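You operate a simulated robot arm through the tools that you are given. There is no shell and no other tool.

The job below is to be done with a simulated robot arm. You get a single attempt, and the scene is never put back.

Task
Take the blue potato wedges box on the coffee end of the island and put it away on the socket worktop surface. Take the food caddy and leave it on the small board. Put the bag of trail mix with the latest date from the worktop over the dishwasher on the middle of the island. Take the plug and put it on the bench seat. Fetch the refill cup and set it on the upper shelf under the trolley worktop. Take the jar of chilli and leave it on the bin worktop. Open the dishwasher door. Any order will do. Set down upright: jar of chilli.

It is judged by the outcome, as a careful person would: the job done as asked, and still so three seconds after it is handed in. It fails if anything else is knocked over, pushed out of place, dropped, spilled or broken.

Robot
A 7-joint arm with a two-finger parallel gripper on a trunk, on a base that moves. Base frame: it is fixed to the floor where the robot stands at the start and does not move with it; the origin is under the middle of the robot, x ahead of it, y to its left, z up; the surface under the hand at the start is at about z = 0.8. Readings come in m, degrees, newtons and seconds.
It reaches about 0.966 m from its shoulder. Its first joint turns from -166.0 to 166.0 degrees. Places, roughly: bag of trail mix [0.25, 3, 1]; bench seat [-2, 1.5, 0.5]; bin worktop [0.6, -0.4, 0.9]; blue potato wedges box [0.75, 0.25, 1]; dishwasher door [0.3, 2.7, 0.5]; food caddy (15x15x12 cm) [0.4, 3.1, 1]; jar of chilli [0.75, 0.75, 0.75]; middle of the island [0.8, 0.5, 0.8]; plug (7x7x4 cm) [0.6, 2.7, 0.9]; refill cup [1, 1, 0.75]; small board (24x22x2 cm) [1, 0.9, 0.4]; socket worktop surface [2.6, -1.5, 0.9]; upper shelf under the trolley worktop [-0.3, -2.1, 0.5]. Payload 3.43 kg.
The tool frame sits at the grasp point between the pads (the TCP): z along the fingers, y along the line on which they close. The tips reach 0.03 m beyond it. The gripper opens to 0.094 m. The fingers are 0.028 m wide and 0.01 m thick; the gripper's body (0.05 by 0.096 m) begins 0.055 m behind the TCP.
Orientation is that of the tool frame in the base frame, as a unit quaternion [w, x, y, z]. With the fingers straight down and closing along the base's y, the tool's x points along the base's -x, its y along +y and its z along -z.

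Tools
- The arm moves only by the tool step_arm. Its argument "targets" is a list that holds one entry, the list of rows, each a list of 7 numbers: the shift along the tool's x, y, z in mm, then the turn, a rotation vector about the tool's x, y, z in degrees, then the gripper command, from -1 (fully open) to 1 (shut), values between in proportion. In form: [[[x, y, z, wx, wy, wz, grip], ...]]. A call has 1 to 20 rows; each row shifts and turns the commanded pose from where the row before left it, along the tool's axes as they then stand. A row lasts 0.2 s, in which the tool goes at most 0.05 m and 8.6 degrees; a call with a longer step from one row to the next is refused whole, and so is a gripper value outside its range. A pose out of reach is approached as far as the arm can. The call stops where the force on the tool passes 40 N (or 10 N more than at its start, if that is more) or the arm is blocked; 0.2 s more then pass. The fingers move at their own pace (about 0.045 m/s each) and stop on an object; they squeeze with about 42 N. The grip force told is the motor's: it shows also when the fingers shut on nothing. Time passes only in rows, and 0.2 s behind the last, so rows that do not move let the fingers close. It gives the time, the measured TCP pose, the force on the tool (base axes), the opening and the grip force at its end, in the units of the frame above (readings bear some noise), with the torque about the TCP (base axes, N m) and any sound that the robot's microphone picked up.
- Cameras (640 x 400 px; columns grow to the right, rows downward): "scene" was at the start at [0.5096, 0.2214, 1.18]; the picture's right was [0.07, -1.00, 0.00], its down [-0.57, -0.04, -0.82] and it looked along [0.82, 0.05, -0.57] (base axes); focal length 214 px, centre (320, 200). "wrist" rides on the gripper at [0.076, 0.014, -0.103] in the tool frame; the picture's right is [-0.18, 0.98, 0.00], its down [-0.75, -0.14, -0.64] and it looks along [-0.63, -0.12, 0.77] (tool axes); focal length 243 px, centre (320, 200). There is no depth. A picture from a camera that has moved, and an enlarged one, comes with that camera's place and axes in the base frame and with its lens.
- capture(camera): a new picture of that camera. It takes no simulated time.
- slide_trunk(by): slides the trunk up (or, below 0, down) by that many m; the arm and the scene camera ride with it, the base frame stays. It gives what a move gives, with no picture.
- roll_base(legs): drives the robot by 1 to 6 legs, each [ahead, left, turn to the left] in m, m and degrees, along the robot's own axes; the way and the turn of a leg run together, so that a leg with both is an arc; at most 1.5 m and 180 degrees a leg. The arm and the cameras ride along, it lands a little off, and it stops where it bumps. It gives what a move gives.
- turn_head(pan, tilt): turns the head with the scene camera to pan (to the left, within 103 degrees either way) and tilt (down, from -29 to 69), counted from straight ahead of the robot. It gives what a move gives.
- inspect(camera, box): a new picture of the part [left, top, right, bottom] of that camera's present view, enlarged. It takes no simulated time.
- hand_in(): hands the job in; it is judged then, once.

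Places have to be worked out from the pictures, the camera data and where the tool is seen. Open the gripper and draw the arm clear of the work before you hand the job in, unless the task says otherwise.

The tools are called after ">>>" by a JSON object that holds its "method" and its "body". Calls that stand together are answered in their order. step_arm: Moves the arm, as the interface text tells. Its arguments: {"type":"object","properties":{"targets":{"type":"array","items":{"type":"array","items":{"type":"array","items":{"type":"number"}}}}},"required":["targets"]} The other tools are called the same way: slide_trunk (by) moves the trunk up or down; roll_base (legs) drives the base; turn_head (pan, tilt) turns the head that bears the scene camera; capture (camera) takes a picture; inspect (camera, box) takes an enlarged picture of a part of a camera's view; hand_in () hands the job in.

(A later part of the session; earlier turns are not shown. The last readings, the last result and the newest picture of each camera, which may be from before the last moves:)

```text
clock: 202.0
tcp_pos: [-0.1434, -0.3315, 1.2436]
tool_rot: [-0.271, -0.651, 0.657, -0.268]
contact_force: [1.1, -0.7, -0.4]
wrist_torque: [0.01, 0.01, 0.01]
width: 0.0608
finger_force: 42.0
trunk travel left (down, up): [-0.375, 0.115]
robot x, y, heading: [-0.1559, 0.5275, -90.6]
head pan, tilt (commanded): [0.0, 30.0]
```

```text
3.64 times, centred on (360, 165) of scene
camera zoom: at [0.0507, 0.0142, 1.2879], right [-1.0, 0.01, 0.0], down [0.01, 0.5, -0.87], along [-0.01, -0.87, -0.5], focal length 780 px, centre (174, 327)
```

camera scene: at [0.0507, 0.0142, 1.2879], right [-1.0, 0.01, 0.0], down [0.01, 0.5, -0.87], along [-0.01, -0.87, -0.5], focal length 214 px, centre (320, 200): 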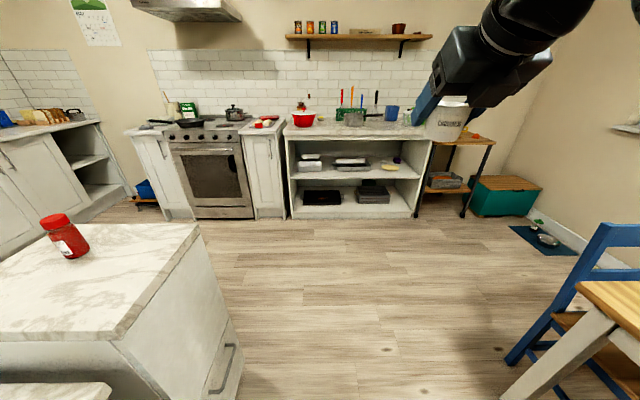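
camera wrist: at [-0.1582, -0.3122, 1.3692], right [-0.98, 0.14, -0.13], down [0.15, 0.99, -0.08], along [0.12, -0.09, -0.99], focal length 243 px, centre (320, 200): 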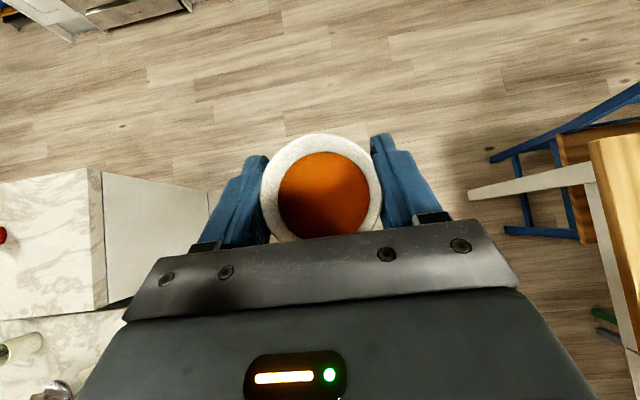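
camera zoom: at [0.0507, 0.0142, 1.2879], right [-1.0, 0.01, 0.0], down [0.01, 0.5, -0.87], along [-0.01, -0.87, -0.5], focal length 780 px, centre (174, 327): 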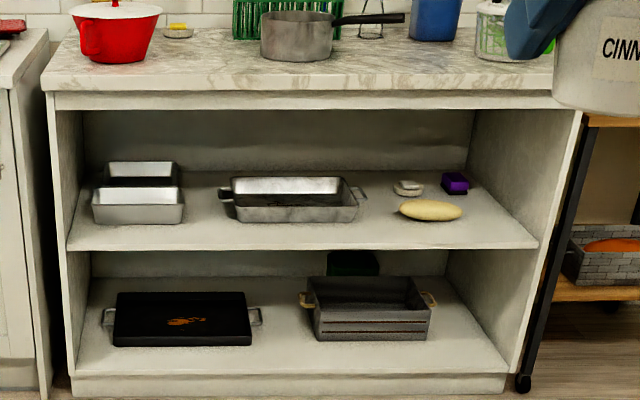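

The upper shelf is at z≈0.476, front edge y≈−1.82, and a ~15 cm strip at the front is free. I aim for about (−0.04, −1.90), and roll forward leaving the hand just short of the shelf.

>>> {"method": "roll_base", "body": {"legs": [[1.3, 0.1, 0.6]]}}

>>> {"method": "turn_head", "body": {"pan": 0, "tilt": 45}}

>>> {"method": "capture", "body": {"camera": "scene"}}

>>> {"method": "capture", "body": {"camera": "wrist"}}

```text
clock: 208.5
tcp_pos: [-0.0487, -1.6248, 1.2423]
tool_rot: [-0.27, -0.654, 0.654, -0.269]
contact_force: [0.5, 0.2, -1.4]
wrist_torque: [0.01, 0.0, -0.02]
width: 0.0607
finger_force: 42.4
trunk travel left (down, up): [-0.375, 0.115]
robot x, y, heading: [-0.0707, -0.7637, -90.6]
head pan, tilt (commanded): [0.0, 30.0]
```

```text
clock: 209.3
tcp_pos: [-0.0481, -1.6248, 1.2425]
tool_rot: [-0.27, -0.653, 0.654, -0.27]
contact_force: [0.1, 0.0, -0.7]
wrist_torque: [-0.01, -0.02, 0.01]
width: 0.0609
finger_force: 41.8
trunk travel left (down, up): [-0.375, 0.115]
robot x, y, heading: [-0.0742, -0.7661, -90.1]
head pan, tilt (commanded): [0.0, 45.0]
```

```text
taken
camera scene: at [0.1428, -1.2688, 1.2653], right [-1.0, 0.01, 0.0], down [0.0, 0.71, -0.71], along [0.0, -0.71, -0.71], focal length 214 px, centre (320, 200)
```

scene: 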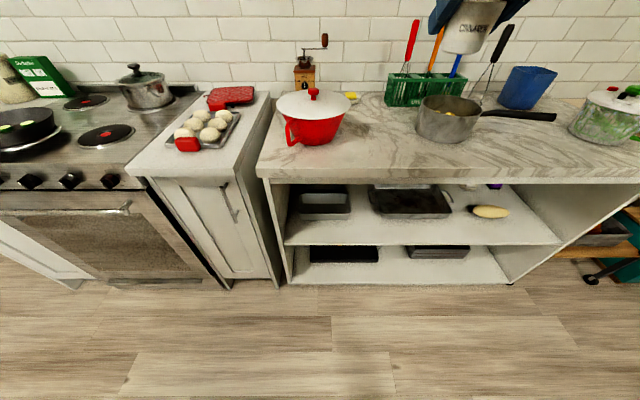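

```text
taken
camera wrist: at [-0.063, -1.6063, 1.3692], right [-0.98, 0.13, -0.13], down [0.14, 0.99, -0.08], along [0.12, -0.09, -0.99], focal length 243 px, centre (320, 200)
```

wrist: 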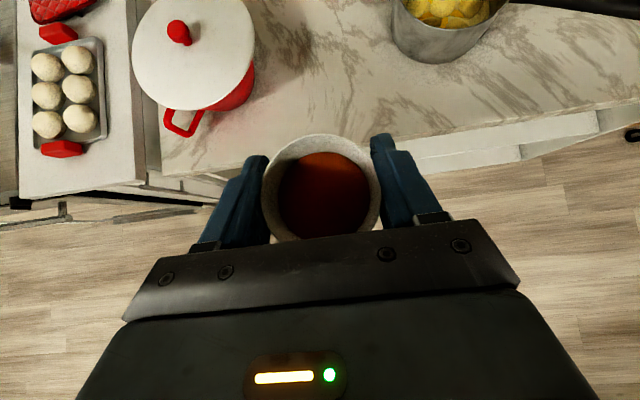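

Triangulating: the slab front is at y≈−1.71 (z≈0.91), shelf front edge y≈−1.77 at z≈0.50, and there's a gap between the tin and the tray near x≈−0.044. I lower the trunk fully, then lower the hand in front of the opening.

>>> {"method": "slide_trunk", "body": {"by": -0.37}}

>>> {"method": "step_arm", "body": {"targets": [[[-30, 0, 30, 0, 0, 0, 1], [-30, 0, 30, 0, 0, 0, 1], [-30, 0, 30, 0, 0, 0, 1], [-30, 0, 30, 0, 0, 0, 1], [-30, 0, 30, 0, 0, 0, 1], [-30, 0, 30, 0, 0, 0, 1], [0, 0, 0, 0, 0, 0, 1]]]}}

>>> {"method": "turn_head", "body": {"pan": 0, "tilt": 30}}

>>> {"method": "capture", "body": {"camera": "scene"}}

>>> {"method": "capture", "body": {"camera": "wrist"}}

```text
clock: 212.9
tcp_pos: [-0.0481, -1.6256, 0.8727]
tool_rot: [-0.27, -0.653, 0.654, -0.269]
contact_force: [0.2, -0.3, -1.0]
wrist_torque: [0.01, 0.02, -0.01]
width: 0.0608
finger_force: 42.0
trunk travel left (down, up): [-0.005, 0.485]
robot x, y, heading: [-0.0681, -0.7653, -90.6]
head pan, tilt (commanded): [0.0, 45.0]
```

```text
clock: 214.5
tcp_pos: [-0.0485, -1.6217, 0.6176]
tool_rot: [0.269, 0.654, -0.653, 0.27]
contact_force: [0.3, 1.1, -1.6]
wrist_torque: [0.0, 0.0, -0.01]
width: 0.0605
finger_force: 41.3
trunk travel left (down, up): [-0.005, 0.485]
robot x, y, heading: [-0.0715, -0.759, -90.1]
head pan, tilt (commanded): [0.0, 45.0]
```

```text
clock: 215.2
tcp_pos: [-0.0497, -1.6206, 0.6182]
tool_rot: [-0.27, -0.654, 0.654, -0.269]
contact_force: [0.1, 0.0, -0.9]
wrist_torque: [0.01, 0.0, -0.02]
width: 0.0607
finger_force: 42.1
trunk travel left (down, up): [-0.005, 0.485]
robot x, y, heading: [-0.0711, -0.7666, -90.6]
head pan, tilt (commanded): [0.0, 30.0]
```

```text
taken
camera scene: at [0.1427, -1.2778, 0.9178], right [-1.0, 0.01, 0.0], down [0.0, 0.5, -0.87], along [0.0, -0.87, -0.5], focal length 214 px, centre (320, 200)
```

scene: 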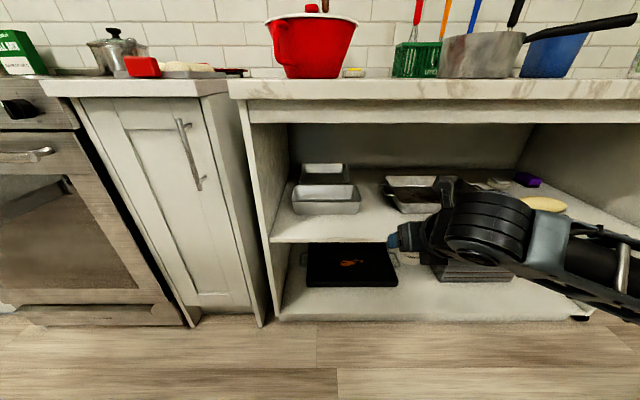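

```text
taken
camera wrist: at [-0.0637, -1.6026, 0.7452], right [-0.98, 0.13, -0.13], down [0.14, 0.99, -0.08], along [0.12, -0.09, -0.99], focal length 243 px, centre (320, 200)
```

wrist: 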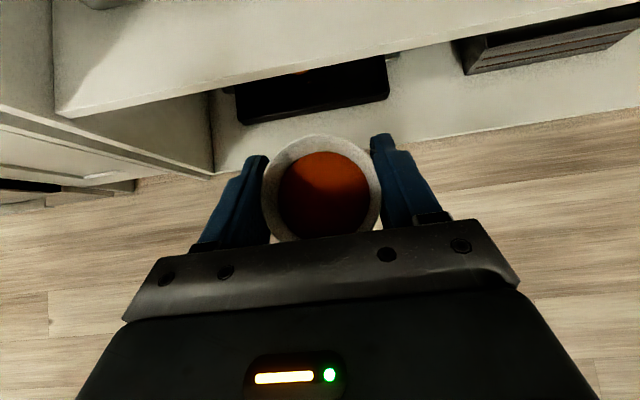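

The opening is clear: the tin's right edge is at x≈0.00 and the tray's left at x≈−0.087, both set back at y≈−1.91. I push the cup forward into the shelf in stages.

>>> {"method": "step_arm", "body": {"targets": [[[28, 0, 28, 0, 0, 0, 1], [28, 0, 28, 0, 0, 0, 1], [28, 0, 28, 0, 0, 0, 1], [0, 0, 0, 0, 0, 0, 1]]]}}

>>> {"method": "capture", "body": {"camera": "scene"}}

>>> {"method": "capture", "body": {"camera": "wrist"}}

```text
clock: 216.2
tcp_pos: [-0.0489, -1.7422, 0.6182]
tool_rot: [0.269, 0.654, -0.653, 0.27]
contact_force: [-0.8, -0.4, -0.7]
wrist_torque: [0.01, 0.05, -0.03]
width: 0.0605
finger_force: 41.9
trunk travel left (down, up): [-0.005, 0.485]
robot x, y, heading: [-0.0642, -0.7671, -90.4]
head pan, tilt (commanded): [0.0, 30.0]
```

```text
taken
camera scene: at [0.1428, -1.2778, 0.9179], right [-1.0, 0.01, 0.0], down [0.0, 0.5, -0.87], along [0.0, -0.87, -0.5], focal length 214 px, centre (320, 200)
```

scene: 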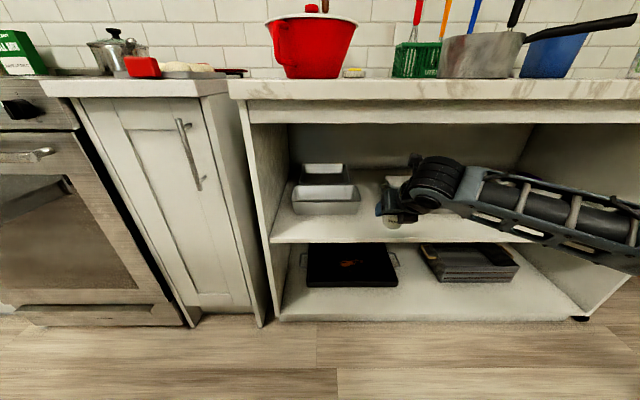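

```text
taken
camera wrist: at [-0.0636, -1.7233, 0.745], right [-0.98, 0.13, -0.13], down [0.14, 0.99, -0.08], along [0.12, -0.09, -0.99], focal length 243 px, centre (320, 200)
```

wrist: 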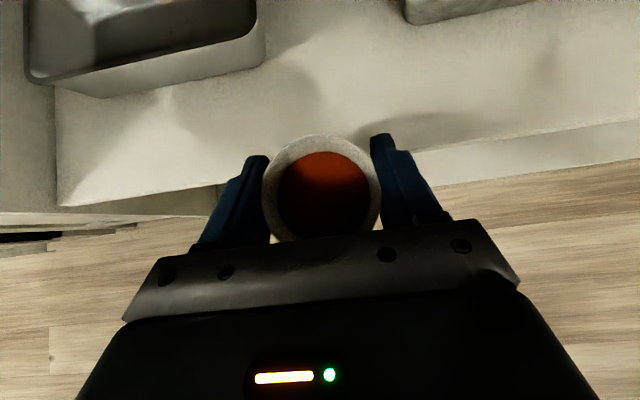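

The hand slides cleanly under the slab. I go forward another 105 mm.

>>> {"method": "step_arm", "body": {"targets": [[[25, 0, 25, 0, 0, 0, 1], [25, 0, 25, 0, 0, 0, 1], [25, 0, 25, 0, 0, 0, 1], [0, 0, 0, 0, 0, 0, 1]]]}}

>>> {"method": "capture", "body": {"camera": "scene"}}

>>> {"method": "capture", "body": {"camera": "wrist"}}

```text
clock: 217.2
tcp_pos: [-0.0469, -1.8485, 0.6175]
tool_rot: [0.27, 0.654, -0.653, 0.269]
contact_force: [-0.7, 0.7, -0.2]
wrist_torque: [0.0, 0.02, -0.03]
width: 0.0606
finger_force: 42.3
trunk travel left (down, up): [-0.005, 0.485]
robot x, y, heading: [-0.0701, -0.7638, -90.2]
head pan, tilt (commanded): [0.0, 30.0]
```

```text
taken
camera scene: at [0.1428, -1.2778, 0.9179], right [-1.0, 0.01, 0.0], down [0.0, 0.5, -0.87], along [0.0, -0.87, -0.5], focal length 214 px, centre (320, 200)
```

scene: 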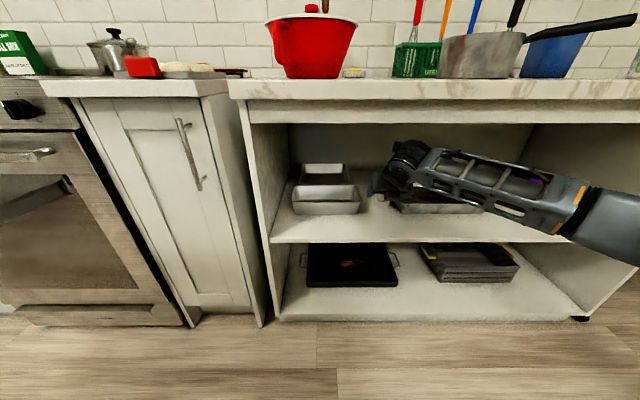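

```text
taken
camera wrist: at [-0.0615, -1.8302, 0.743], right [-0.98, 0.13, -0.13], down [0.14, 0.99, -0.08], along [0.12, -0.09, -0.99], focal length 243 px, centre (320, 200)
```

wrist: 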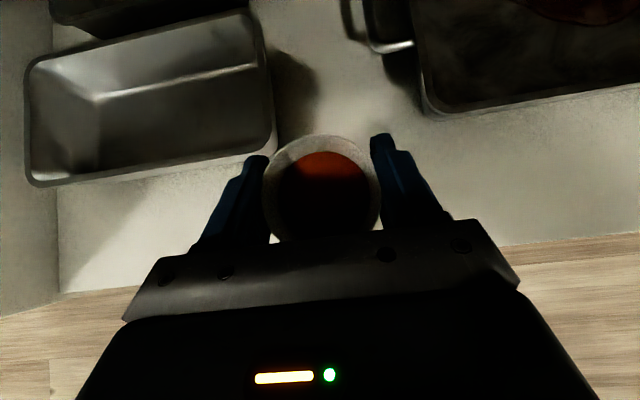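

The fingertips are within ~1 cm of the tin's front corner, so I back off 14 mm, then lower toward the shelf.

>>> {"method": "step_arm", "body": {"targets": [[[-10, 0, -10, 0, 0, 0, 1], [-18, 0, 18, 0, 0, 0, 1], [-14, 0, 14, 0, 0, 0, 1], [-7, 0, 7, 0, 0, 0, 1], [0, 0, 0, 0, 0, 0, 1]]]}}

>>> {"method": "capture", "body": {"camera": "wrist"}}

>>> {"method": "inspect", "body": {"camera": "scene", "box": [280, 120, 440, 260]}}

```text
clock: 218.4
tcp_pos: [-0.047, -1.8344, 0.5626]
tool_rot: [-0.269, -0.653, 0.654, -0.27]
contact_force: [-0.6, 0.0, -1.5]
wrist_torque: [0.01, 0.04, 0.01]
width: 0.0605
finger_force: 41.6
trunk travel left (down, up): [-0.005, 0.485]
robot x, y, heading: [-0.0692, -0.7649, -90.6]
head pan, tilt (commanded): [0.0, 30.0]
```

```text
taken
camera wrist: at [-0.0624, -1.8156, 0.6887], right [-0.98, 0.13, -0.13], down [0.14, 0.99, -0.08], along [0.12, -0.09, -0.99], focal length 243 px, centre (320, 200)
```

wrist: 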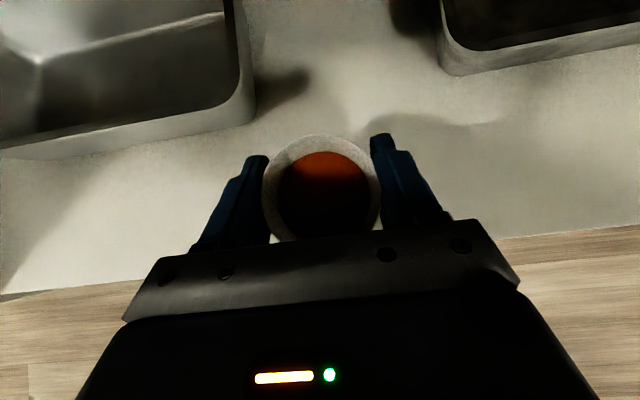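

```text
2.86 times, centred on (360, 190) of scene
camera zoom: at [0.1427, -1.2779, 0.9179], right [-1.0, 0.01, 0.0], down [0.0, 0.5, -0.87], along [0.0, -0.87, -0.5], focal length 613 px, centre (206, 229)
```

zoom: 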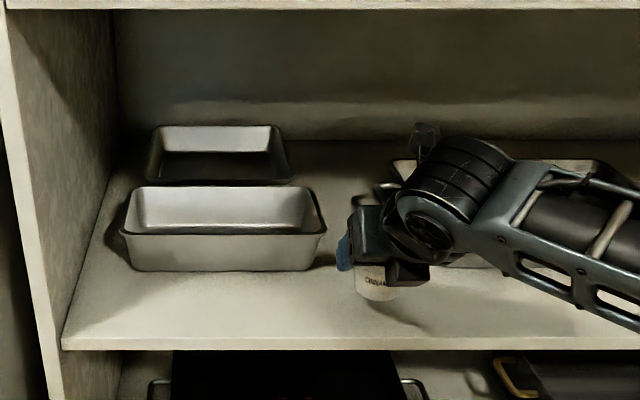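

Now creep down to contact with the shelf in 3 mm steps.

>>> {"method": "step_arm", "body": {"targets": [[[-5, 0, 5, 0, 0, 0, 1], [-3, 0, 3, 0, 0, 0, 1], [-2, 0, 2, 0, 0, 0, 1], [0, 0, 0, 0, 0, 0, 1]]]}}

>>> {"method": "inspect", "body": {"camera": "scene", "box": [320, 160, 420, 240]}}

```text
clock: 219.4
tcp_pos: [-0.0481, -1.8339, 0.5485]
tool_rot: [-0.27, -0.654, 0.654, -0.269]
contact_force: [-0.3, -0.4, -0.7]
wrist_torque: [-0.02, -0.01, -0.02]
width: 0.0604
finger_force: 41.8
trunk travel left (down, up): [-0.005, 0.485]
robot x, y, heading: [-0.0686, -0.765, -90.6]
head pan, tilt (commanded): [0.0, 30.0]
```

```text
5.00 times, centred on (370, 200) of scene
camera zoom: at [0.1428, -1.2778, 0.9179], right [-1.0, 0.01, 0.0], down [0.0, 0.5, -0.87], along [0.0, -0.87, -0.5], focal length 1072 px, centre (70, 200)
```

zoom: 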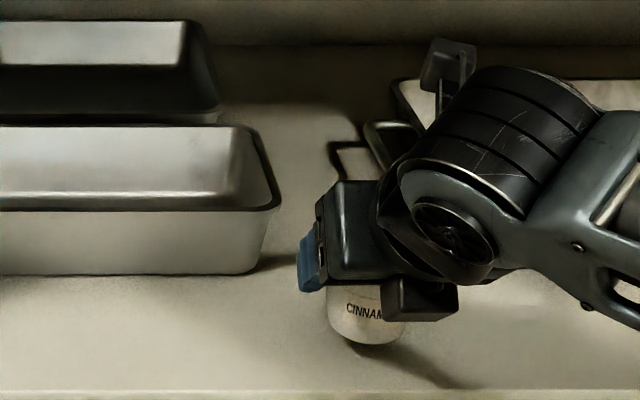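

>>> {"method": "step_arm", "body": {"targets": [[[-2, 0, 2, 0, 0, 0, 1], [-1.5, 0, 1.5, 0, 0, 0, 1], [0, 0, 0, 0, 0, 0, 1]]]}}

>>> {"method": "inspect", "body": {"camera": "scene", "box": [320, 160, 420, 240]}}

```text
clock: 220.2
tcp_pos: [-0.0479, -1.8346, 0.5452]
tool_rot: [0.269, 0.654, -0.654, 0.27]
contact_force: [-0.4, -0.1, -1.8]
wrist_torque: [0.02, -0.03, -0.02]
width: 0.061
finger_force: 42.1
trunk travel left (down, up): [-0.005, 0.485]
robot x, y, heading: [-0.0723, -0.7649, -90.3]
head pan, tilt (commanded): [0.0, 30.0]
```

```text
5.00 times, centred on (370, 200) of scene
camera zoom: at [0.1428, -1.2778, 0.9179], right [-1.0, 0.01, 0.0], down [0.0, 0.5, -0.87], along [0.0, -0.87, -0.5], focal length 1072 px, centre (70, 200)
```

zoom: 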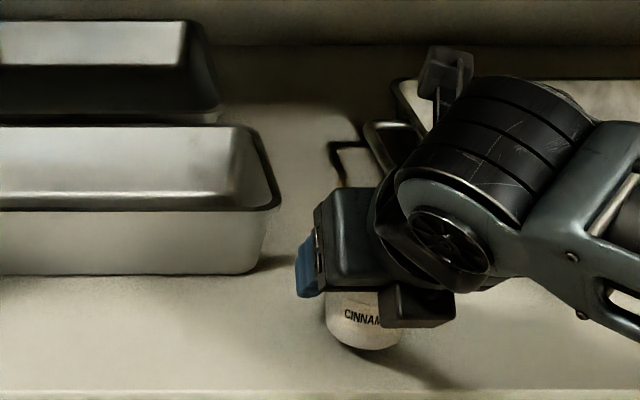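

>>> {"method": "step_arm", "body": {"targets": [[[-1.5, 0, 1.5, 0, 0, 0, 1], [-1.5, 0, 1.5, 0, 0, 0, 1], [-1.5, 0, 1.5, 0, 0, 0, 1], [0, 0, 0, 0, 0, 0, 1]]]}}

>>> {"method": "inspect", "body": {"camera": "scene", "box": [320, 160, 420, 240]}}

```text
clock: 221.2
tcp_pos: [-0.0481, -1.8349, 0.537]
tool_rot: [0.269, 0.654, -0.653, 0.27]
contact_force: [1.1, 0.2, -1.4]
wrist_torque: [0.02, -0.05, -0.03]
width: 0.0604
finger_force: 42.1
trunk travel left (down, up): [-0.005, 0.485]
robot x, y, heading: [-0.0664, -0.7665, -90.5]
head pan, tilt (commanded): [0.0, 30.0]
```

```text
5.00 times, centred on (370, 200) of scene
camera zoom: at [0.1428, -1.2778, 0.9179], right [-1.0, 0.01, 0.0], down [0.0, 0.5, -0.87], along [0.0, -0.87, -0.5], focal length 1072 px, centre (70, 200)
```

zoom: 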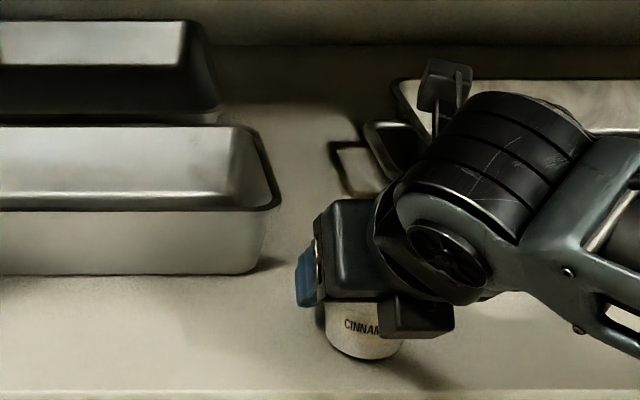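

>>> {"method": "step_arm", "body": {"targets": [[[-1.5, 0, 1.5, 0, 0, 0, 1], [-1.5, 0, 1.5, 0, 0, 0, 1], [-1.5, 0, 1.5, 0, 0, 0, 1], [-1.5, 0, 1.5, 0, 0, 0, 1], [0, 0, 0, 0, 0, 0, 1]]]}}

>>> {"method": "inspect", "body": {"camera": "scene", "box": [320, 160, 420, 240]}}

```text
clock: 222.4
tcp_pos: [-0.0483, -1.835, 0.5299]
tool_rot: [0.27, 0.654, -0.653, 0.271]
contact_force: [-0.4, 1.6, 12.2]
wrist_torque: [0.12, 0.04, 0.0]
width: 0.0608
finger_force: 41.6
trunk travel left (down, up): [-0.005, 0.485]
robot x, y, heading: [-0.0679, -0.7669, -90.5]
head pan, tilt (commanded): [0.0, 30.0]
```

```text
5.00 times, centred on (370, 200) of scene
camera zoom: at [0.1427, -1.2775, 0.9183], right [-1.0, 0.01, 0.0], down [0.0, 0.5, -0.87], along [0.0, -0.87, -0.5], focal length 1072 px, centre (70, 200)
```

zoom: 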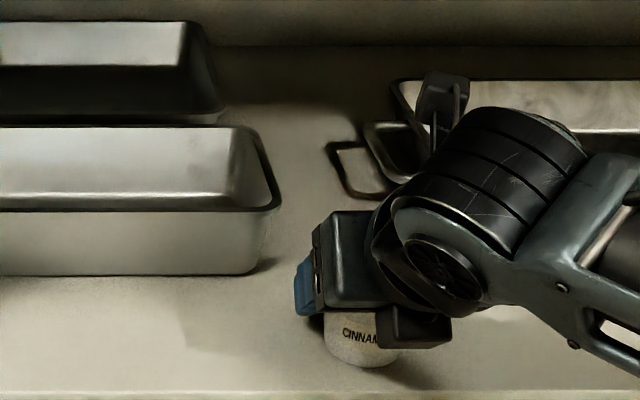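

Contact at 12 N: the cup rests on the shelf (z≈0.49). I open the fingers slowly.

>>> {"method": "step_arm", "body": {"targets": [[[0, 0, 0, 0, 0, 0, 0.4], [0, 0, 0, 0, 0, 0, 0.1], [0, 0, 0, 0, 0, 0, -0.2], [0, 0, 0, 0, 0, 0, -0.6], [0, 0, 0, 0, 0, 0, -1], [0, 0, 0, 0, 0, 0, -1], [0, 0, 0, 0, 0, 0, -1]]]}}

>>> {"method": "capture", "body": {"camera": "wrist"}}

>>> {"method": "inspect", "body": {"camera": "scene", "box": [320, 160, 420, 240]}}

```text
clock: 224.0
tcp_pos: [-0.0479, -1.8348, 0.529]
tool_rot: [-0.269, -0.654, 0.654, -0.269]
contact_force: [-0.3, -0.4, -0.2]
wrist_torque: [0.0, -0.01, 0.02]
width: 0.094
finger_force: 0.0
trunk travel left (down, up): [-0.005, 0.485]
robot x, y, heading: [-0.0669, -0.7659, -90.3]
head pan, tilt (commanded): [0.0, 30.0]
```

```text
taken
camera wrist: at [-0.0629, -1.8157, 0.6547], right [-0.98, 0.13, -0.13], down [0.14, 0.99, -0.08], along [0.12, -0.09, -0.99], focal length 243 px, centre (320, 200)
```

wrist: 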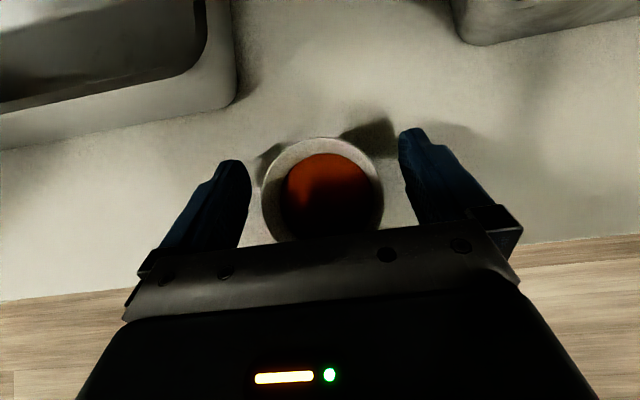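

```text
5.00 times, centred on (370, 200) of scene
camera zoom: at [0.1428, -1.2778, 0.9179], right [-1.0, 0.01, 0.0], down [0.0, 0.5, -0.87], along [0.0, -0.87, -0.5], focal length 1072 px, centre (70, 200)
```

zoom: 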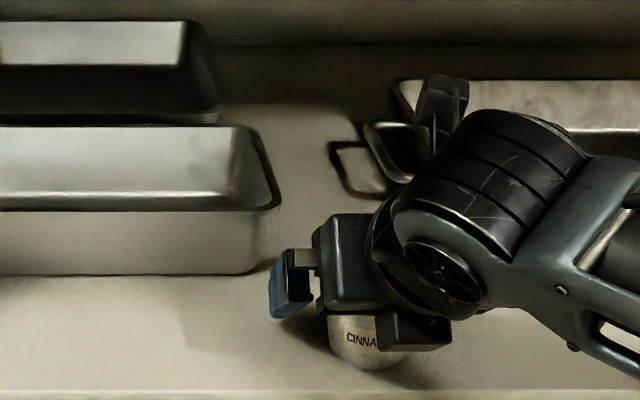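

The cup is free with clearance both sides. I retreat back-and-up a little, then horizontally out of the shelf.

>>> {"method": "step_arm", "body": {"targets": [[[0, 0, -15, 0, 0, 0, -1], [0, 0, -25, 0, 0, 0, -1], [0, 0, -25, 0, 0, 0, -1], [-25, 0, -25, 0, 0, 0, -1], [-28, 0, -28, 0, 0, 0, -1], [-28, 0, -28, 0, 0, 0, -1], [-28, 0, -28, 0, 0, 0, -1], [0, 0, 0, 0, 0, 0, -1]]]}}

>>> {"method": "capture", "body": {"camera": "scene"}}

>>> {"method": "inspect", "body": {"camera": "scene", "box": [280, 120, 440, 260]}}

```text
clock: 225.8
tcp_pos: [-0.0491, -1.6359, 0.576]
tool_rot: [0.27, 0.654, -0.653, 0.27]
contact_force: [-0.5, 0.4, -0.1]
wrist_torque: [0.01, 0.0, -0.01]
width: 0.0939
finger_force: 0.0
trunk travel left (down, up): [-0.005, 0.485]
robot x, y, heading: [-0.0695, -0.7601, -90.1]
head pan, tilt (commanded): [0.0, 30.0]
```

```text
taken
camera scene: at [0.1428, -1.2778, 0.9179], right [-1.0, 0.01, 0.0], down [0.0, 0.5, -0.87], along [0.0, -0.87, -0.5], focal length 214 px, centre (320, 200)
```

scene: 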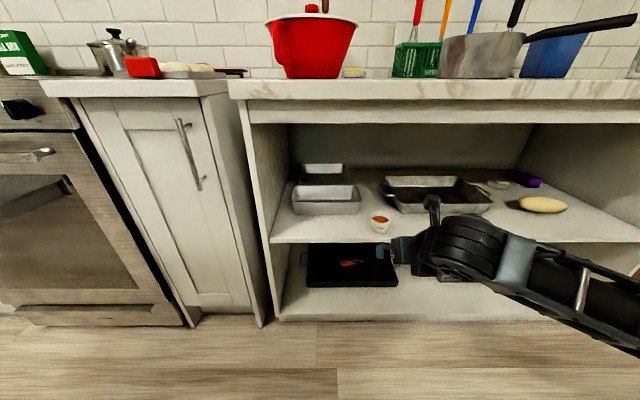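

```text
2.86 times, centred on (360, 190) of scene
camera zoom: at [0.1428, -1.2778, 0.9179], right [-1.0, 0.01, 0.0], down [0.0, 0.5, -0.87], along [0.0, -0.87, -0.5], focal length 613 px, centre (206, 229)
```

zoom: 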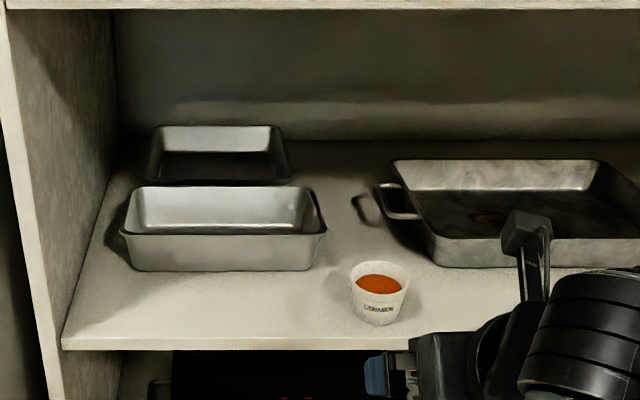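

The cup stands on the upper shelf and nothing else moved. I raise the trunk and the arm, then back up the aisle toward the dishwasher area.

>>> {"method": "slide_trunk", "body": {"by": 0.3}}

>>> {"method": "step_arm", "body": {"targets": [[[30, 0, -30, 0, 0, 0, -1], [30, 0, -30, 0, 0, 0, -1], [30, 0, -30, 0, 0, 0, -1], [30, 0, -30, 0, 0, 0, -1], [30, 0, -30, 0, 0, 0, -1], [30, 0, -30, 0, 0, 0, -1], [30, 0, -30, 0, 0, 0, -1], [30, 0, -30, 0, 0, 0, -1], [30, 0, -30, 0, 0, 0, -1], [0, 0, 0, 0, 0, 0, -1]]]}}

>>> {"method": "roll_base", "body": {"legs": [[-1.4, 0, 0.3], [-1.2, 0, 0]]}}

```text
clock: 228.8
tcp_pos: [-0.0474, -1.6347, 0.8755]
tool_rot: [0.269, 0.654, -0.654, 0.269]
contact_force: [-0.2, 0.4, 0.5]
wrist_torque: [0.04, -0.01, -0.04]
width: 0.0941
finger_force: 0.0
trunk travel left (down, up): [-0.305, 0.185]
robot x, y, heading: [-0.0701, -0.7651, -90.4]
head pan, tilt (commanded): [0.0, 30.0]
```

```text
clock: 231.0
tcp_pos: [-0.0485, -1.6345, 1.2587]
tool_rot: [0.269, 0.654, -0.654, 0.27]
contact_force: [-0.8, 0.3, 1.0]
wrist_torque: [0.02, 0.01, 0.04]
width: 0.0943
finger_force: 0.1
trunk travel left (down, up): [-0.305, 0.185]
robot x, y, heading: [-0.0675, -0.762, -90.3]
head pan, tilt (commanded): [0.0, 30.0]
```

```text
clock: 243.6
tcp_pos: [-0.0556, 0.9411, 1.2589]
tool_rot: [0.269, 0.656, -0.651, 0.27]
contact_force: [-0.2, 0.0, -0.3]
wrist_torque: [0.01, 0.0, -0.04]
width: 0.0941
finger_force: 0.0
trunk travel left (down, up): [-0.305, 0.185]
robot x, y, heading: [-0.0868, 1.8135, -89.8]
head pan, tilt (commanded): [0.0, 30.0]
```

I'm at (−0.09, 1.81). I shift 0.3 m toward +x and turn 180° to face the dishwasher counter.

>>> {"method": "roll_base", "body": {"legs": [[0, 0.3, 0], [0, 0, 90], [0, 0, 90]]}}

>>> {"method": "turn_head", "body": {"pan": 0, "tilt": 25}}

>>> {"method": "capture", "body": {"camera": "scene"}}

>>> {"method": "capture", "body": {"camera": "wrist"}}

```text
clock: 253.2
tcp_pos: [0.2004, 2.6845, 1.2585]
tool_rot: [-0.268, 0.656, 0.651, 0.271]
contact_force: [0.5, 0.2, 0.0]
wrist_torque: [0.01, -0.01, -0.01]
width: 0.0941
finger_force: 0.1
trunk travel left (down, up): [-0.305, 0.185]
robot x, y, heading: [0.2143, 1.8137, 89.2]
head pan, tilt (commanded): [0.0, 30.0]
```

```text
clock: 253.9
tcp_pos: [0.2034, 2.6844, 1.2594]
tool_rot: [-0.269, 0.655, 0.652, 0.27]
contact_force: [0.2, 0.3, -0.2]
wrist_torque: [0.0, 0.02, -0.04]
width: 0.0938
finger_force: 0.0
trunk travel left (down, up): [-0.305, 0.185]
robot x, y, heading: [0.2169, 1.8098, 89.1]
head pan, tilt (commanded): [0.0, 25.0]
```

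```text
taken
camera scene: at [0.0071, 2.33, 1.2258], right [1.0, -0.01, 0.0], down [-0.01, -0.42, -0.91], along [0.01, 0.91, -0.42], focal length 214 px, centre (320, 200)
```

scene: 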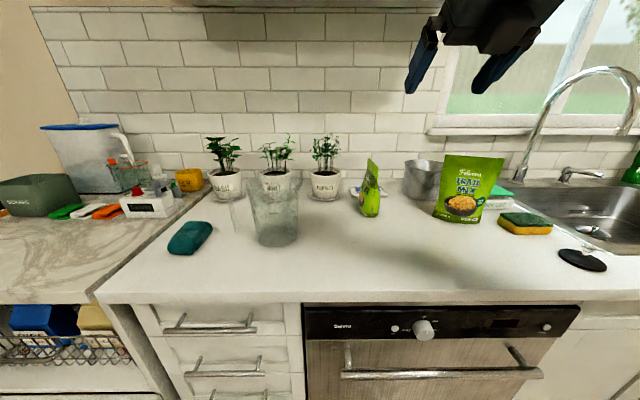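

```text
taken
camera wrist: at [0.216, 2.6656, 1.3848], right [0.98, -0.14, -0.13], down [-0.15, -0.99, -0.08], along [-0.12, 0.09, -0.99], focal length 243 px, centre (320, 200)
```

wrist: 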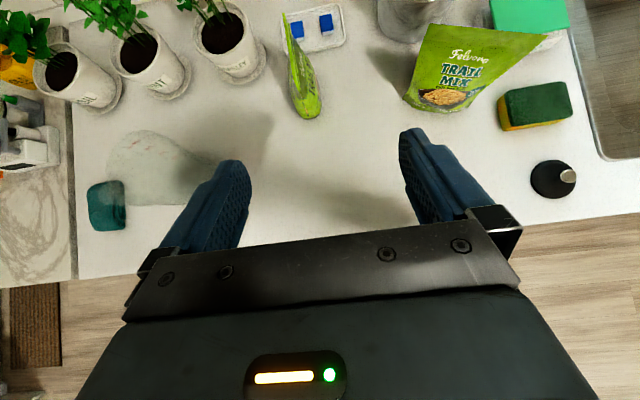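

I see the two bags: one edge-on at left, one facing me at right, with the caddy behind it and the plug at right. I zoom to read the dates.

>>> {"method": "inspect", "body": {"camera": "scene", "box": [420, 145, 520, 235]}}

>>> {"method": "inspect", "body": {"camera": "scene", "box": [340, 145, 440, 235]}}

>>> {"method": "inspect", "body": {"camera": "wrist", "box": [270, 0, 400, 130]}}

>>> {"method": "inspect", "body": {"camera": "wrist", "box": [390, 0, 520, 130]}}

```text
4.44 times, centred on (470, 190) of scene
camera zoom: at [0.0071, 2.33, 1.2258], right [1.0, -0.01, 0.0], down [-0.01, -0.42, -0.91], along [0.01, 0.91, -0.42], focal length 953 px, centre (-347, 244)
```

zoom: 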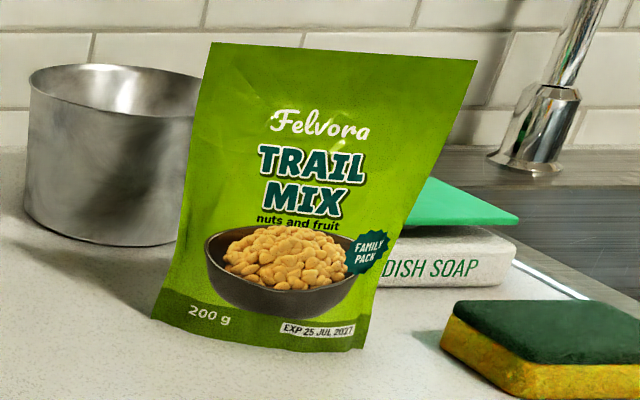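

```text
4.44 times, centred on (390, 190) of scene
camera zoom: at [0.0071, 2.33, 1.2258], right [1.0, -0.01, 0.0], down [-0.01, -0.42, -0.91], along [0.01, 0.91, -0.42], focal length 953 px, centre (9, 244)
```

zoom: 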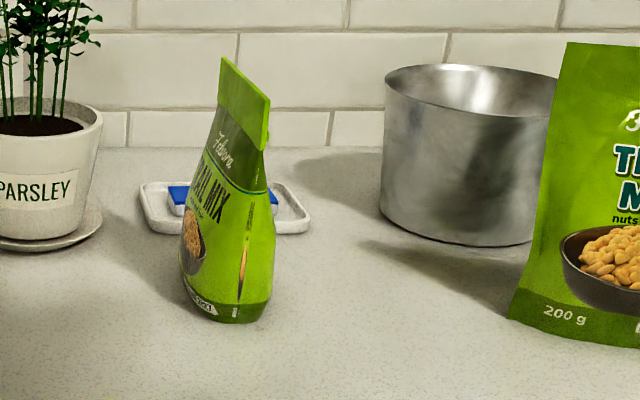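

```text
3.08 times, centred on (335, 65) of wrist
camera zoom: at [0.216, 2.6656, 1.3848], right [0.98, -0.14, -0.13], down [-0.15, -0.99, -0.08], along [-0.12, 0.09, -0.99], focal length 746 px, centre (274, 615)
```

zoom: 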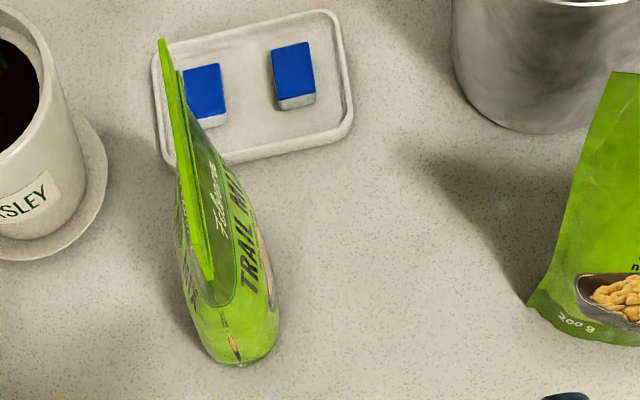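

```text
3.08 times, centred on (455, 65) of wrist
camera zoom: at [0.216, 2.6656, 1.3848], right [0.98, -0.14, -0.13], down [-0.15, -0.99, -0.08], along [-0.12, 0.09, -0.99], focal length 746 px, centre (-95, 615)
```

zoom: 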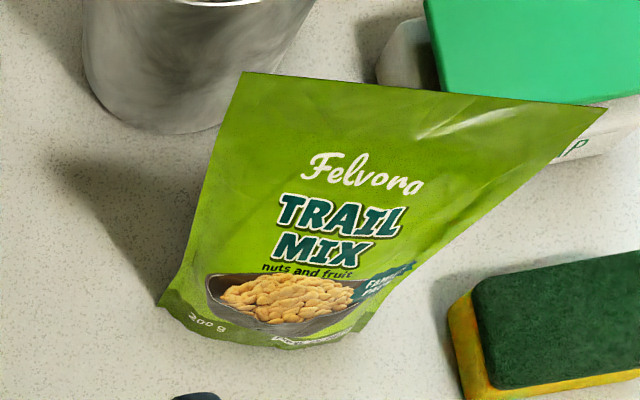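

The right bag reads EXP 25 JUL 2027. I shift 0.5 m to the right to read the left bag's front.

>>> {"method": "roll_base", "body": {"legs": [[0, -0.5, 0.8]]}}

>>> {"method": "turn_head", "body": {"pan": 25, "tilt": 20}}

>>> {"method": "capture", "body": {"camera": "scene"}}

```text
clock: 256.9
tcp_pos: [0.6922, 2.6825, 1.2585]
tool_rot: [-0.271, 0.649, 0.658, 0.267]
contact_force: [-0.1, 0.0, -0.3]
wrist_torque: [0.03, 0.02, 0.02]
width: 0.094
finger_force: 0.0
trunk travel left (down, up): [-0.305, 0.185]
robot x, y, heading: [0.7212, 1.813, 90.6]
head pan, tilt (commanded): [0.0, 25.0]
```

```text
clock: 257.8
tcp_pos: [0.6925, 2.6825, 1.2573]
tool_rot: [-0.271, 0.65, 0.658, 0.267]
contact_force: [-0.2, 0.1, -0.1]
wrist_torque: [-0.01, 0.02, 0.03]
width: 0.0942
finger_force: 0.0
trunk travel left (down, up): [-0.305, 0.185]
robot x, y, heading: [0.7251, 1.8124, 90.0]
head pan, tilt (commanded): [25.0, 20.0]
```

```text
taken
camera scene: at [0.4641, 2.3168, 1.2339], right [0.9, 0.43, 0.0], down [0.15, -0.31, -0.94], along [-0.4, 0.85, -0.34], focal length 214 px, centre (320, 200)
```

scene: 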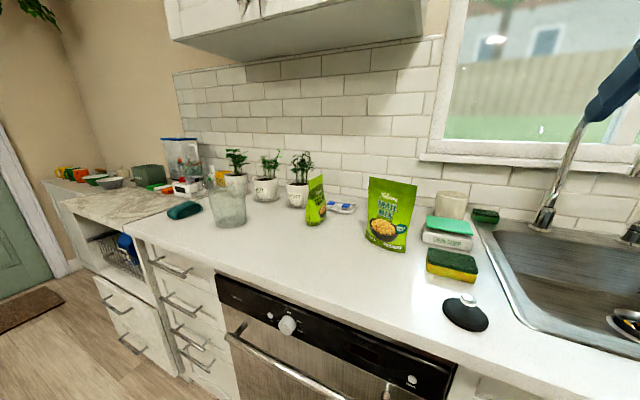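

>>> {"method": "inspect", "body": {"camera": "scene", "box": [295, 170, 345, 232]}}

>>> {"method": "inspect", "body": {"camera": "scene", "box": [300, 205, 332, 228]}}

>>> {"method": "inspect", "body": {"camera": "scene", "box": [355, 225, 410, 260]}}

```text
6.45 times, centred on (320, 201) of scene
camera zoom: at [0.4641, 2.3168, 1.2339], right [0.9, 0.43, 0.0], down [0.15, -0.31, -0.94], along [-0.4, 0.85, -0.34], focal length 1384 px, centre (320, 194)
```

zoom: 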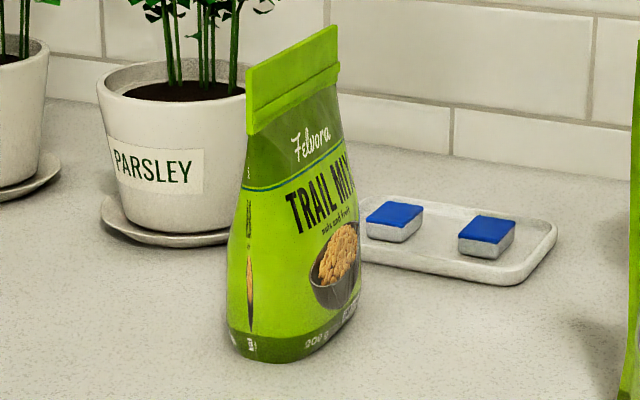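

```text
16.00 times, centred on (316, 216) of scene
camera zoom: at [0.4641, 2.3168, 1.2339], right [0.9, 0.43, 0.0], down [0.15, -0.31, -0.94], along [-0.4, 0.85, -0.34], focal length 3432 px, centre (384, -64)
```

zoom: 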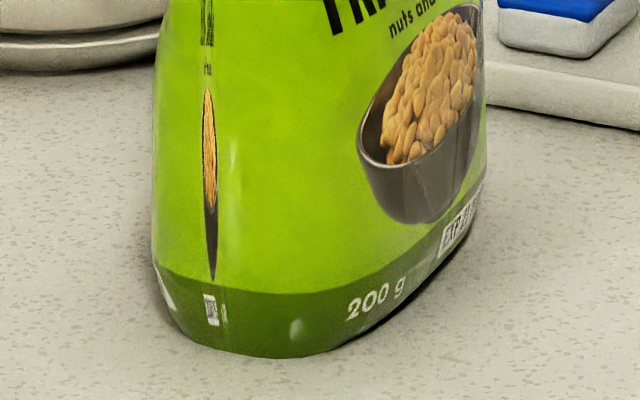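

```text
11.43 times, centred on (382, 242) of scene
camera zoom: at [0.4641, 2.3168, 1.2339], right [0.9, 0.43, 0.0], down [0.15, -0.31, -0.94], along [-0.4, 0.85, -0.34], focal length 2451 px, centre (-394, -286)
```

zoom: 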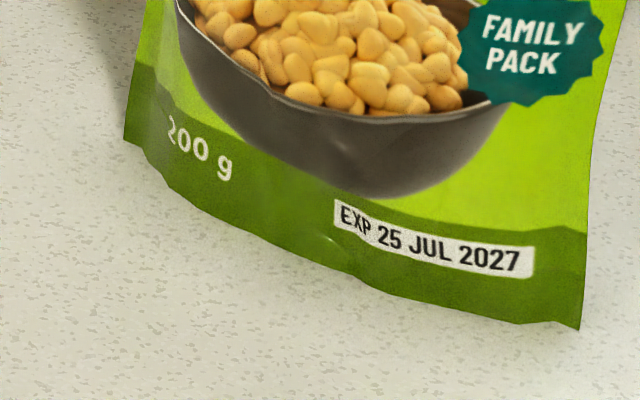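

I need a more sideways view of the left bag. I back off 0.2 m and shift right 0.5 m.

>>> {"method": "roll_base", "body": {"legs": [[-0.2, 0, 0], [0, -0.5, 0]]}}

>>> {"method": "turn_head", "body": {"pan": 40, "tilt": 15}}

>>> {"method": "capture", "body": {"camera": "scene"}}

```text
clock: 261.8
tcp_pos: [1.1803, 2.4898, 1.2579]
tool_rot: [-0.272, 0.648, 0.659, 0.267]
contact_force: [0.4, 0.0, -0.6]
wrist_torque: [-0.02, 0.01, -0.02]
width: 0.0939
finger_force: 0.1
trunk travel left (down, up): [-0.305, 0.185]
robot x, y, heading: [1.2135, 1.6155, 90.8]
head pan, tilt (commanded): [25.0, 20.0]
```

```text
clock: 262.6
tcp_pos: [1.1797, 2.4898, 1.2582]
tool_rot: [-0.272, 0.648, 0.659, 0.267]
contact_force: [1.1, 0.1, 0.2]
wrist_torque: [0.02, -0.01, 0.02]
width: 0.0939
finger_force: 0.1
trunk travel left (down, up): [-0.305, 0.185]
robot x, y, heading: [1.2133, 1.6157, 90.7]
head pan, tilt (commanded): [40.0, 15.0]
```

```text
taken
camera scene: at [0.933, 2.1102, 1.2421], right [0.76, 0.65, 0.0], down [0.17, -0.2, -0.97], along [-0.63, 0.73, -0.26], focal length 214 px, centre (320, 200)
```

scene: 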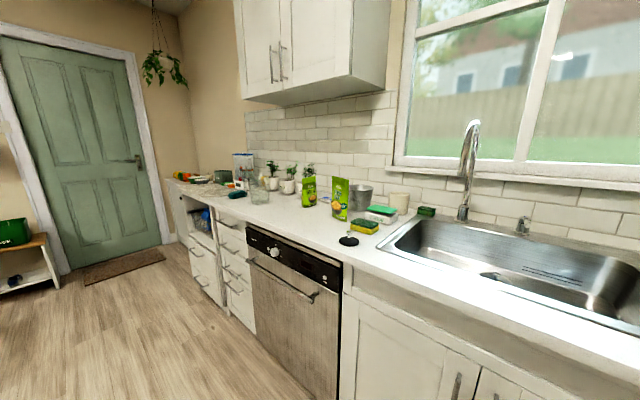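

>>> {"method": "inspect", "body": {"camera": "scene", "box": [298, 192, 322, 212]}}

>>> {"method": "inspect", "body": {"camera": "scene", "box": [290, 165, 400, 250]}}

```text
16.00 times, centred on (310, 202) of scene
camera zoom: at [0.933, 2.1102, 1.2421], right [0.76, 0.65, 0.0], down [0.17, -0.2, -0.97], along [-0.63, 0.73, -0.26], focal length 3432 px, centre (480, 168)
```

zoom: 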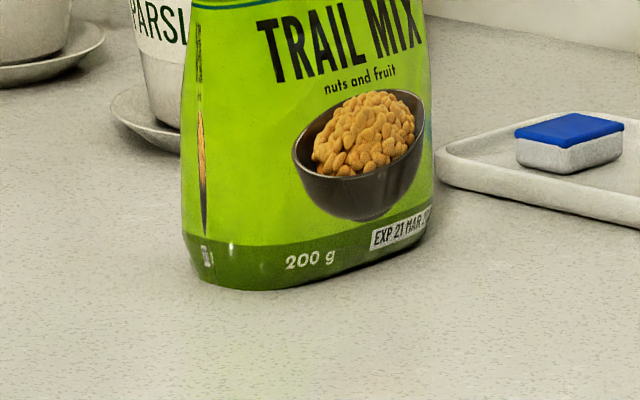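

```text
4.71 times, centred on (345, 208) of scene
camera zoom: at [0.933, 2.1102, 1.2421], right [0.76, 0.65, 0.0], down [0.17, -0.2, -0.97], along [-0.63, 0.73, -0.26], focal length 1009 px, centre (202, 165)
```

zoom: 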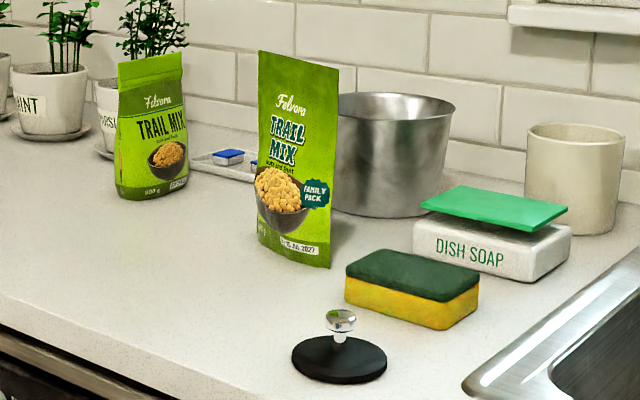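

The left bag reads EXP 21 MAR with the year hidden around its edge. I move further right to read the year.

>>> {"method": "roll_base", "body": {"legs": [[0.1, -0.55, 0]]}}

>>> {"method": "turn_head", "body": {"pan": 55, "tilt": 15}}

>>> {"method": "capture", "body": {"camera": "scene"}}

```text
clock: 265.9
tcp_pos: [1.7416, 2.5937, 1.259]
tool_rot: [-0.271, 0.65, 0.658, 0.268]
contact_force: [-0.7, -0.1, -0.4]
wrist_torque: [-0.03, -0.03, 0.0]
width: 0.0939
finger_force: 0.0
trunk travel left (down, up): [-0.305, 0.185]
robot x, y, heading: [1.7717, 1.7197, 90.3]
head pan, tilt (commanded): [40.0, 15.0]
```

```text
clock: 266.6
tcp_pos: [1.7413, 2.5933, 1.2592]
tool_rot: [-0.27, 0.65, 0.657, 0.268]
contact_force: [-0.4, 0.0, -0.4]
wrist_torque: [-0.01, 0.0, -0.01]
width: 0.0941
finger_force: 0.0
trunk travel left (down, up): [-0.305, 0.185]
robot x, y, heading: [1.7736, 1.723, 90.4]
head pan, tilt (commanded): [55.0, 15.0]
```

```text
taken
camera scene: at [1.4764, 2.1968, 1.2421], right [0.57, 0.82, 0.0], down [0.21, -0.15, -0.97], along [-0.79, 0.55, -0.26], focal length 214 px, centre (320, 200)
```

scene: 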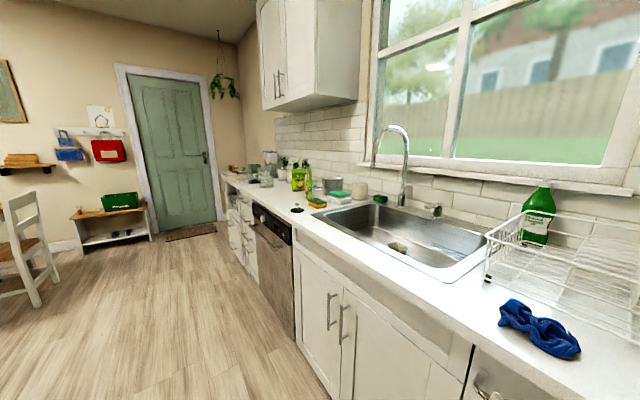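

>>> {"method": "inspect", "body": {"camera": "scene", "box": [285, 160, 325, 195]}}

>>> {"method": "inspect", "body": {"camera": "scene", "box": [290, 182, 310, 195]}}

>>> {"method": "inspect", "body": {"camera": "scene", "box": [60, 170, 170, 250]}}

```text
11.43 times, centred on (305, 178) of scene
camera zoom: at [1.4764, 2.1968, 1.2421], right [0.57, 0.82, 0.0], down [0.21, -0.15, -0.97], along [-0.79, 0.55, -0.26], focal length 2451 px, centre (491, 457)
```

zoom: 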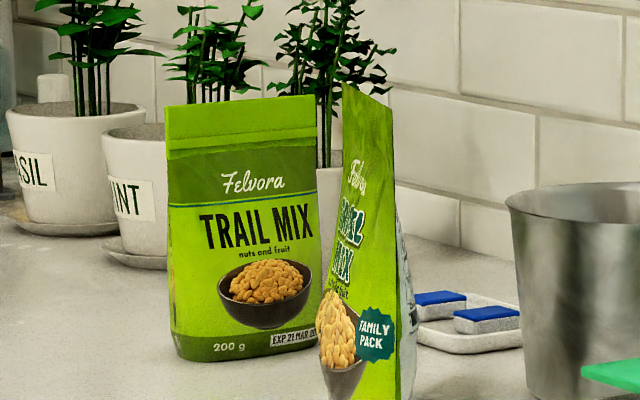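

```text
16.00 times, centred on (300, 188) of scene
camera zoom: at [1.4764, 2.1968, 1.2421], right [0.57, 0.82, 0.0], down [0.21, -0.15, -0.97], along [-0.79, 0.55, -0.26], focal length 3432 px, centre (640, 384)
```

zoom: 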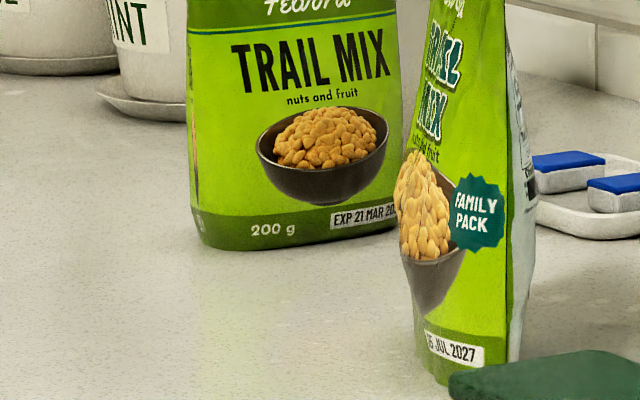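

```text
5.00 times, centred on (115, 210) of scene
camera zoom: at [1.4764, 2.1968, 1.2421], right [0.57, 0.82, 0.0], down [0.21, -0.15, -0.97], along [-0.79, 0.55, -0.26], focal length 1072 px, centre (1345, 150)
```

zoom: 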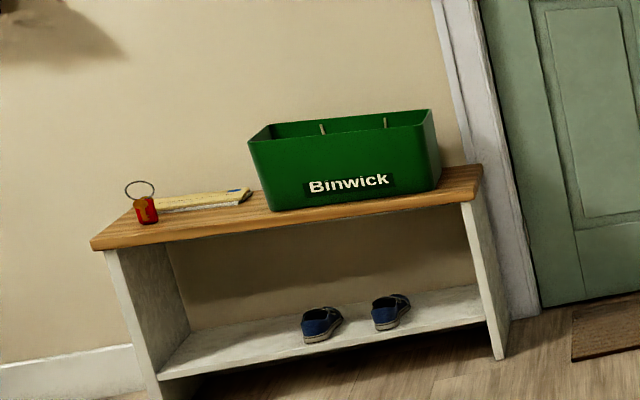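

The second bag hides the year from here. I shift left 0.27 m for an intermediate angle.

>>> {"method": "roll_base", "body": {"legs": [[0, 0.25, 0]]}}

>>> {"method": "turn_head", "body": {"pan": 50, "tilt": 15}}

>>> {"method": "capture", "body": {"camera": "scene"}}

>>> {"method": "inspect", "body": {"camera": "scene", "box": [290, 175, 330, 200]}}

```text
clock: 268.5
tcp_pos: [1.48, 2.5902, 1.2584]
tool_rot: [-0.272, 0.648, 0.66, 0.266]
contact_force: [0.3, 0.0, 0.5]
wrist_torque: [-0.04, -0.02, 0.02]
width: 0.0939
finger_force: 0.0
trunk travel left (down, up): [-0.305, 0.185]
robot x, y, heading: [1.5155, 1.7205, 90.9]
head pan, tilt (commanded): [55.0, 15.0]
```

```text
clock: 269.1
tcp_pos: [1.4805, 2.5905, 1.259]
tool_rot: [-0.272, 0.647, 0.66, 0.267]
contact_force: [0.2, 0.6, 0.3]
wrist_torque: [-0.01, 0.03, 0.02]
width: 0.0941
finger_force: 0.1
trunk travel left (down, up): [-0.305, 0.185]
robot x, y, heading: [1.517, 1.723, 91.3]
head pan, tilt (commanded): [50.0, 15.0]
```

```text
taken
camera scene: at [1.2238, 2.1984, 1.2421], right [0.63, 0.78, 0.0], down [0.2, -0.16, -0.97], along [-0.75, 0.61, -0.26], focal length 214 px, centre (320, 200)
```

scene: 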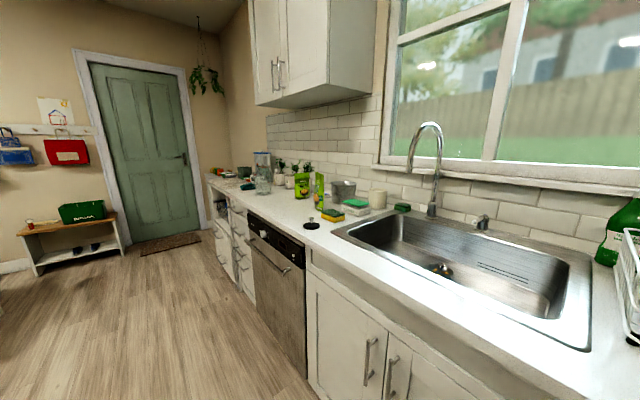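

```text
16.00 times, centred on (310, 188) of scene
camera zoom: at [1.2238, 2.1984, 1.2421], right [0.63, 0.78, 0.0], down [0.2, -0.16, -0.97], along [-0.75, 0.61, -0.26], focal length 3432 px, centre (480, 400)
```

zoom: 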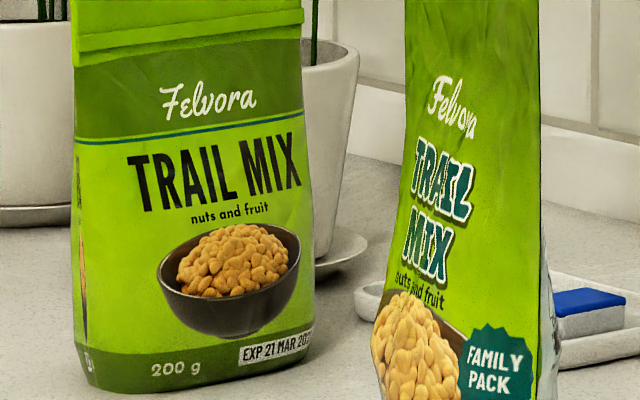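

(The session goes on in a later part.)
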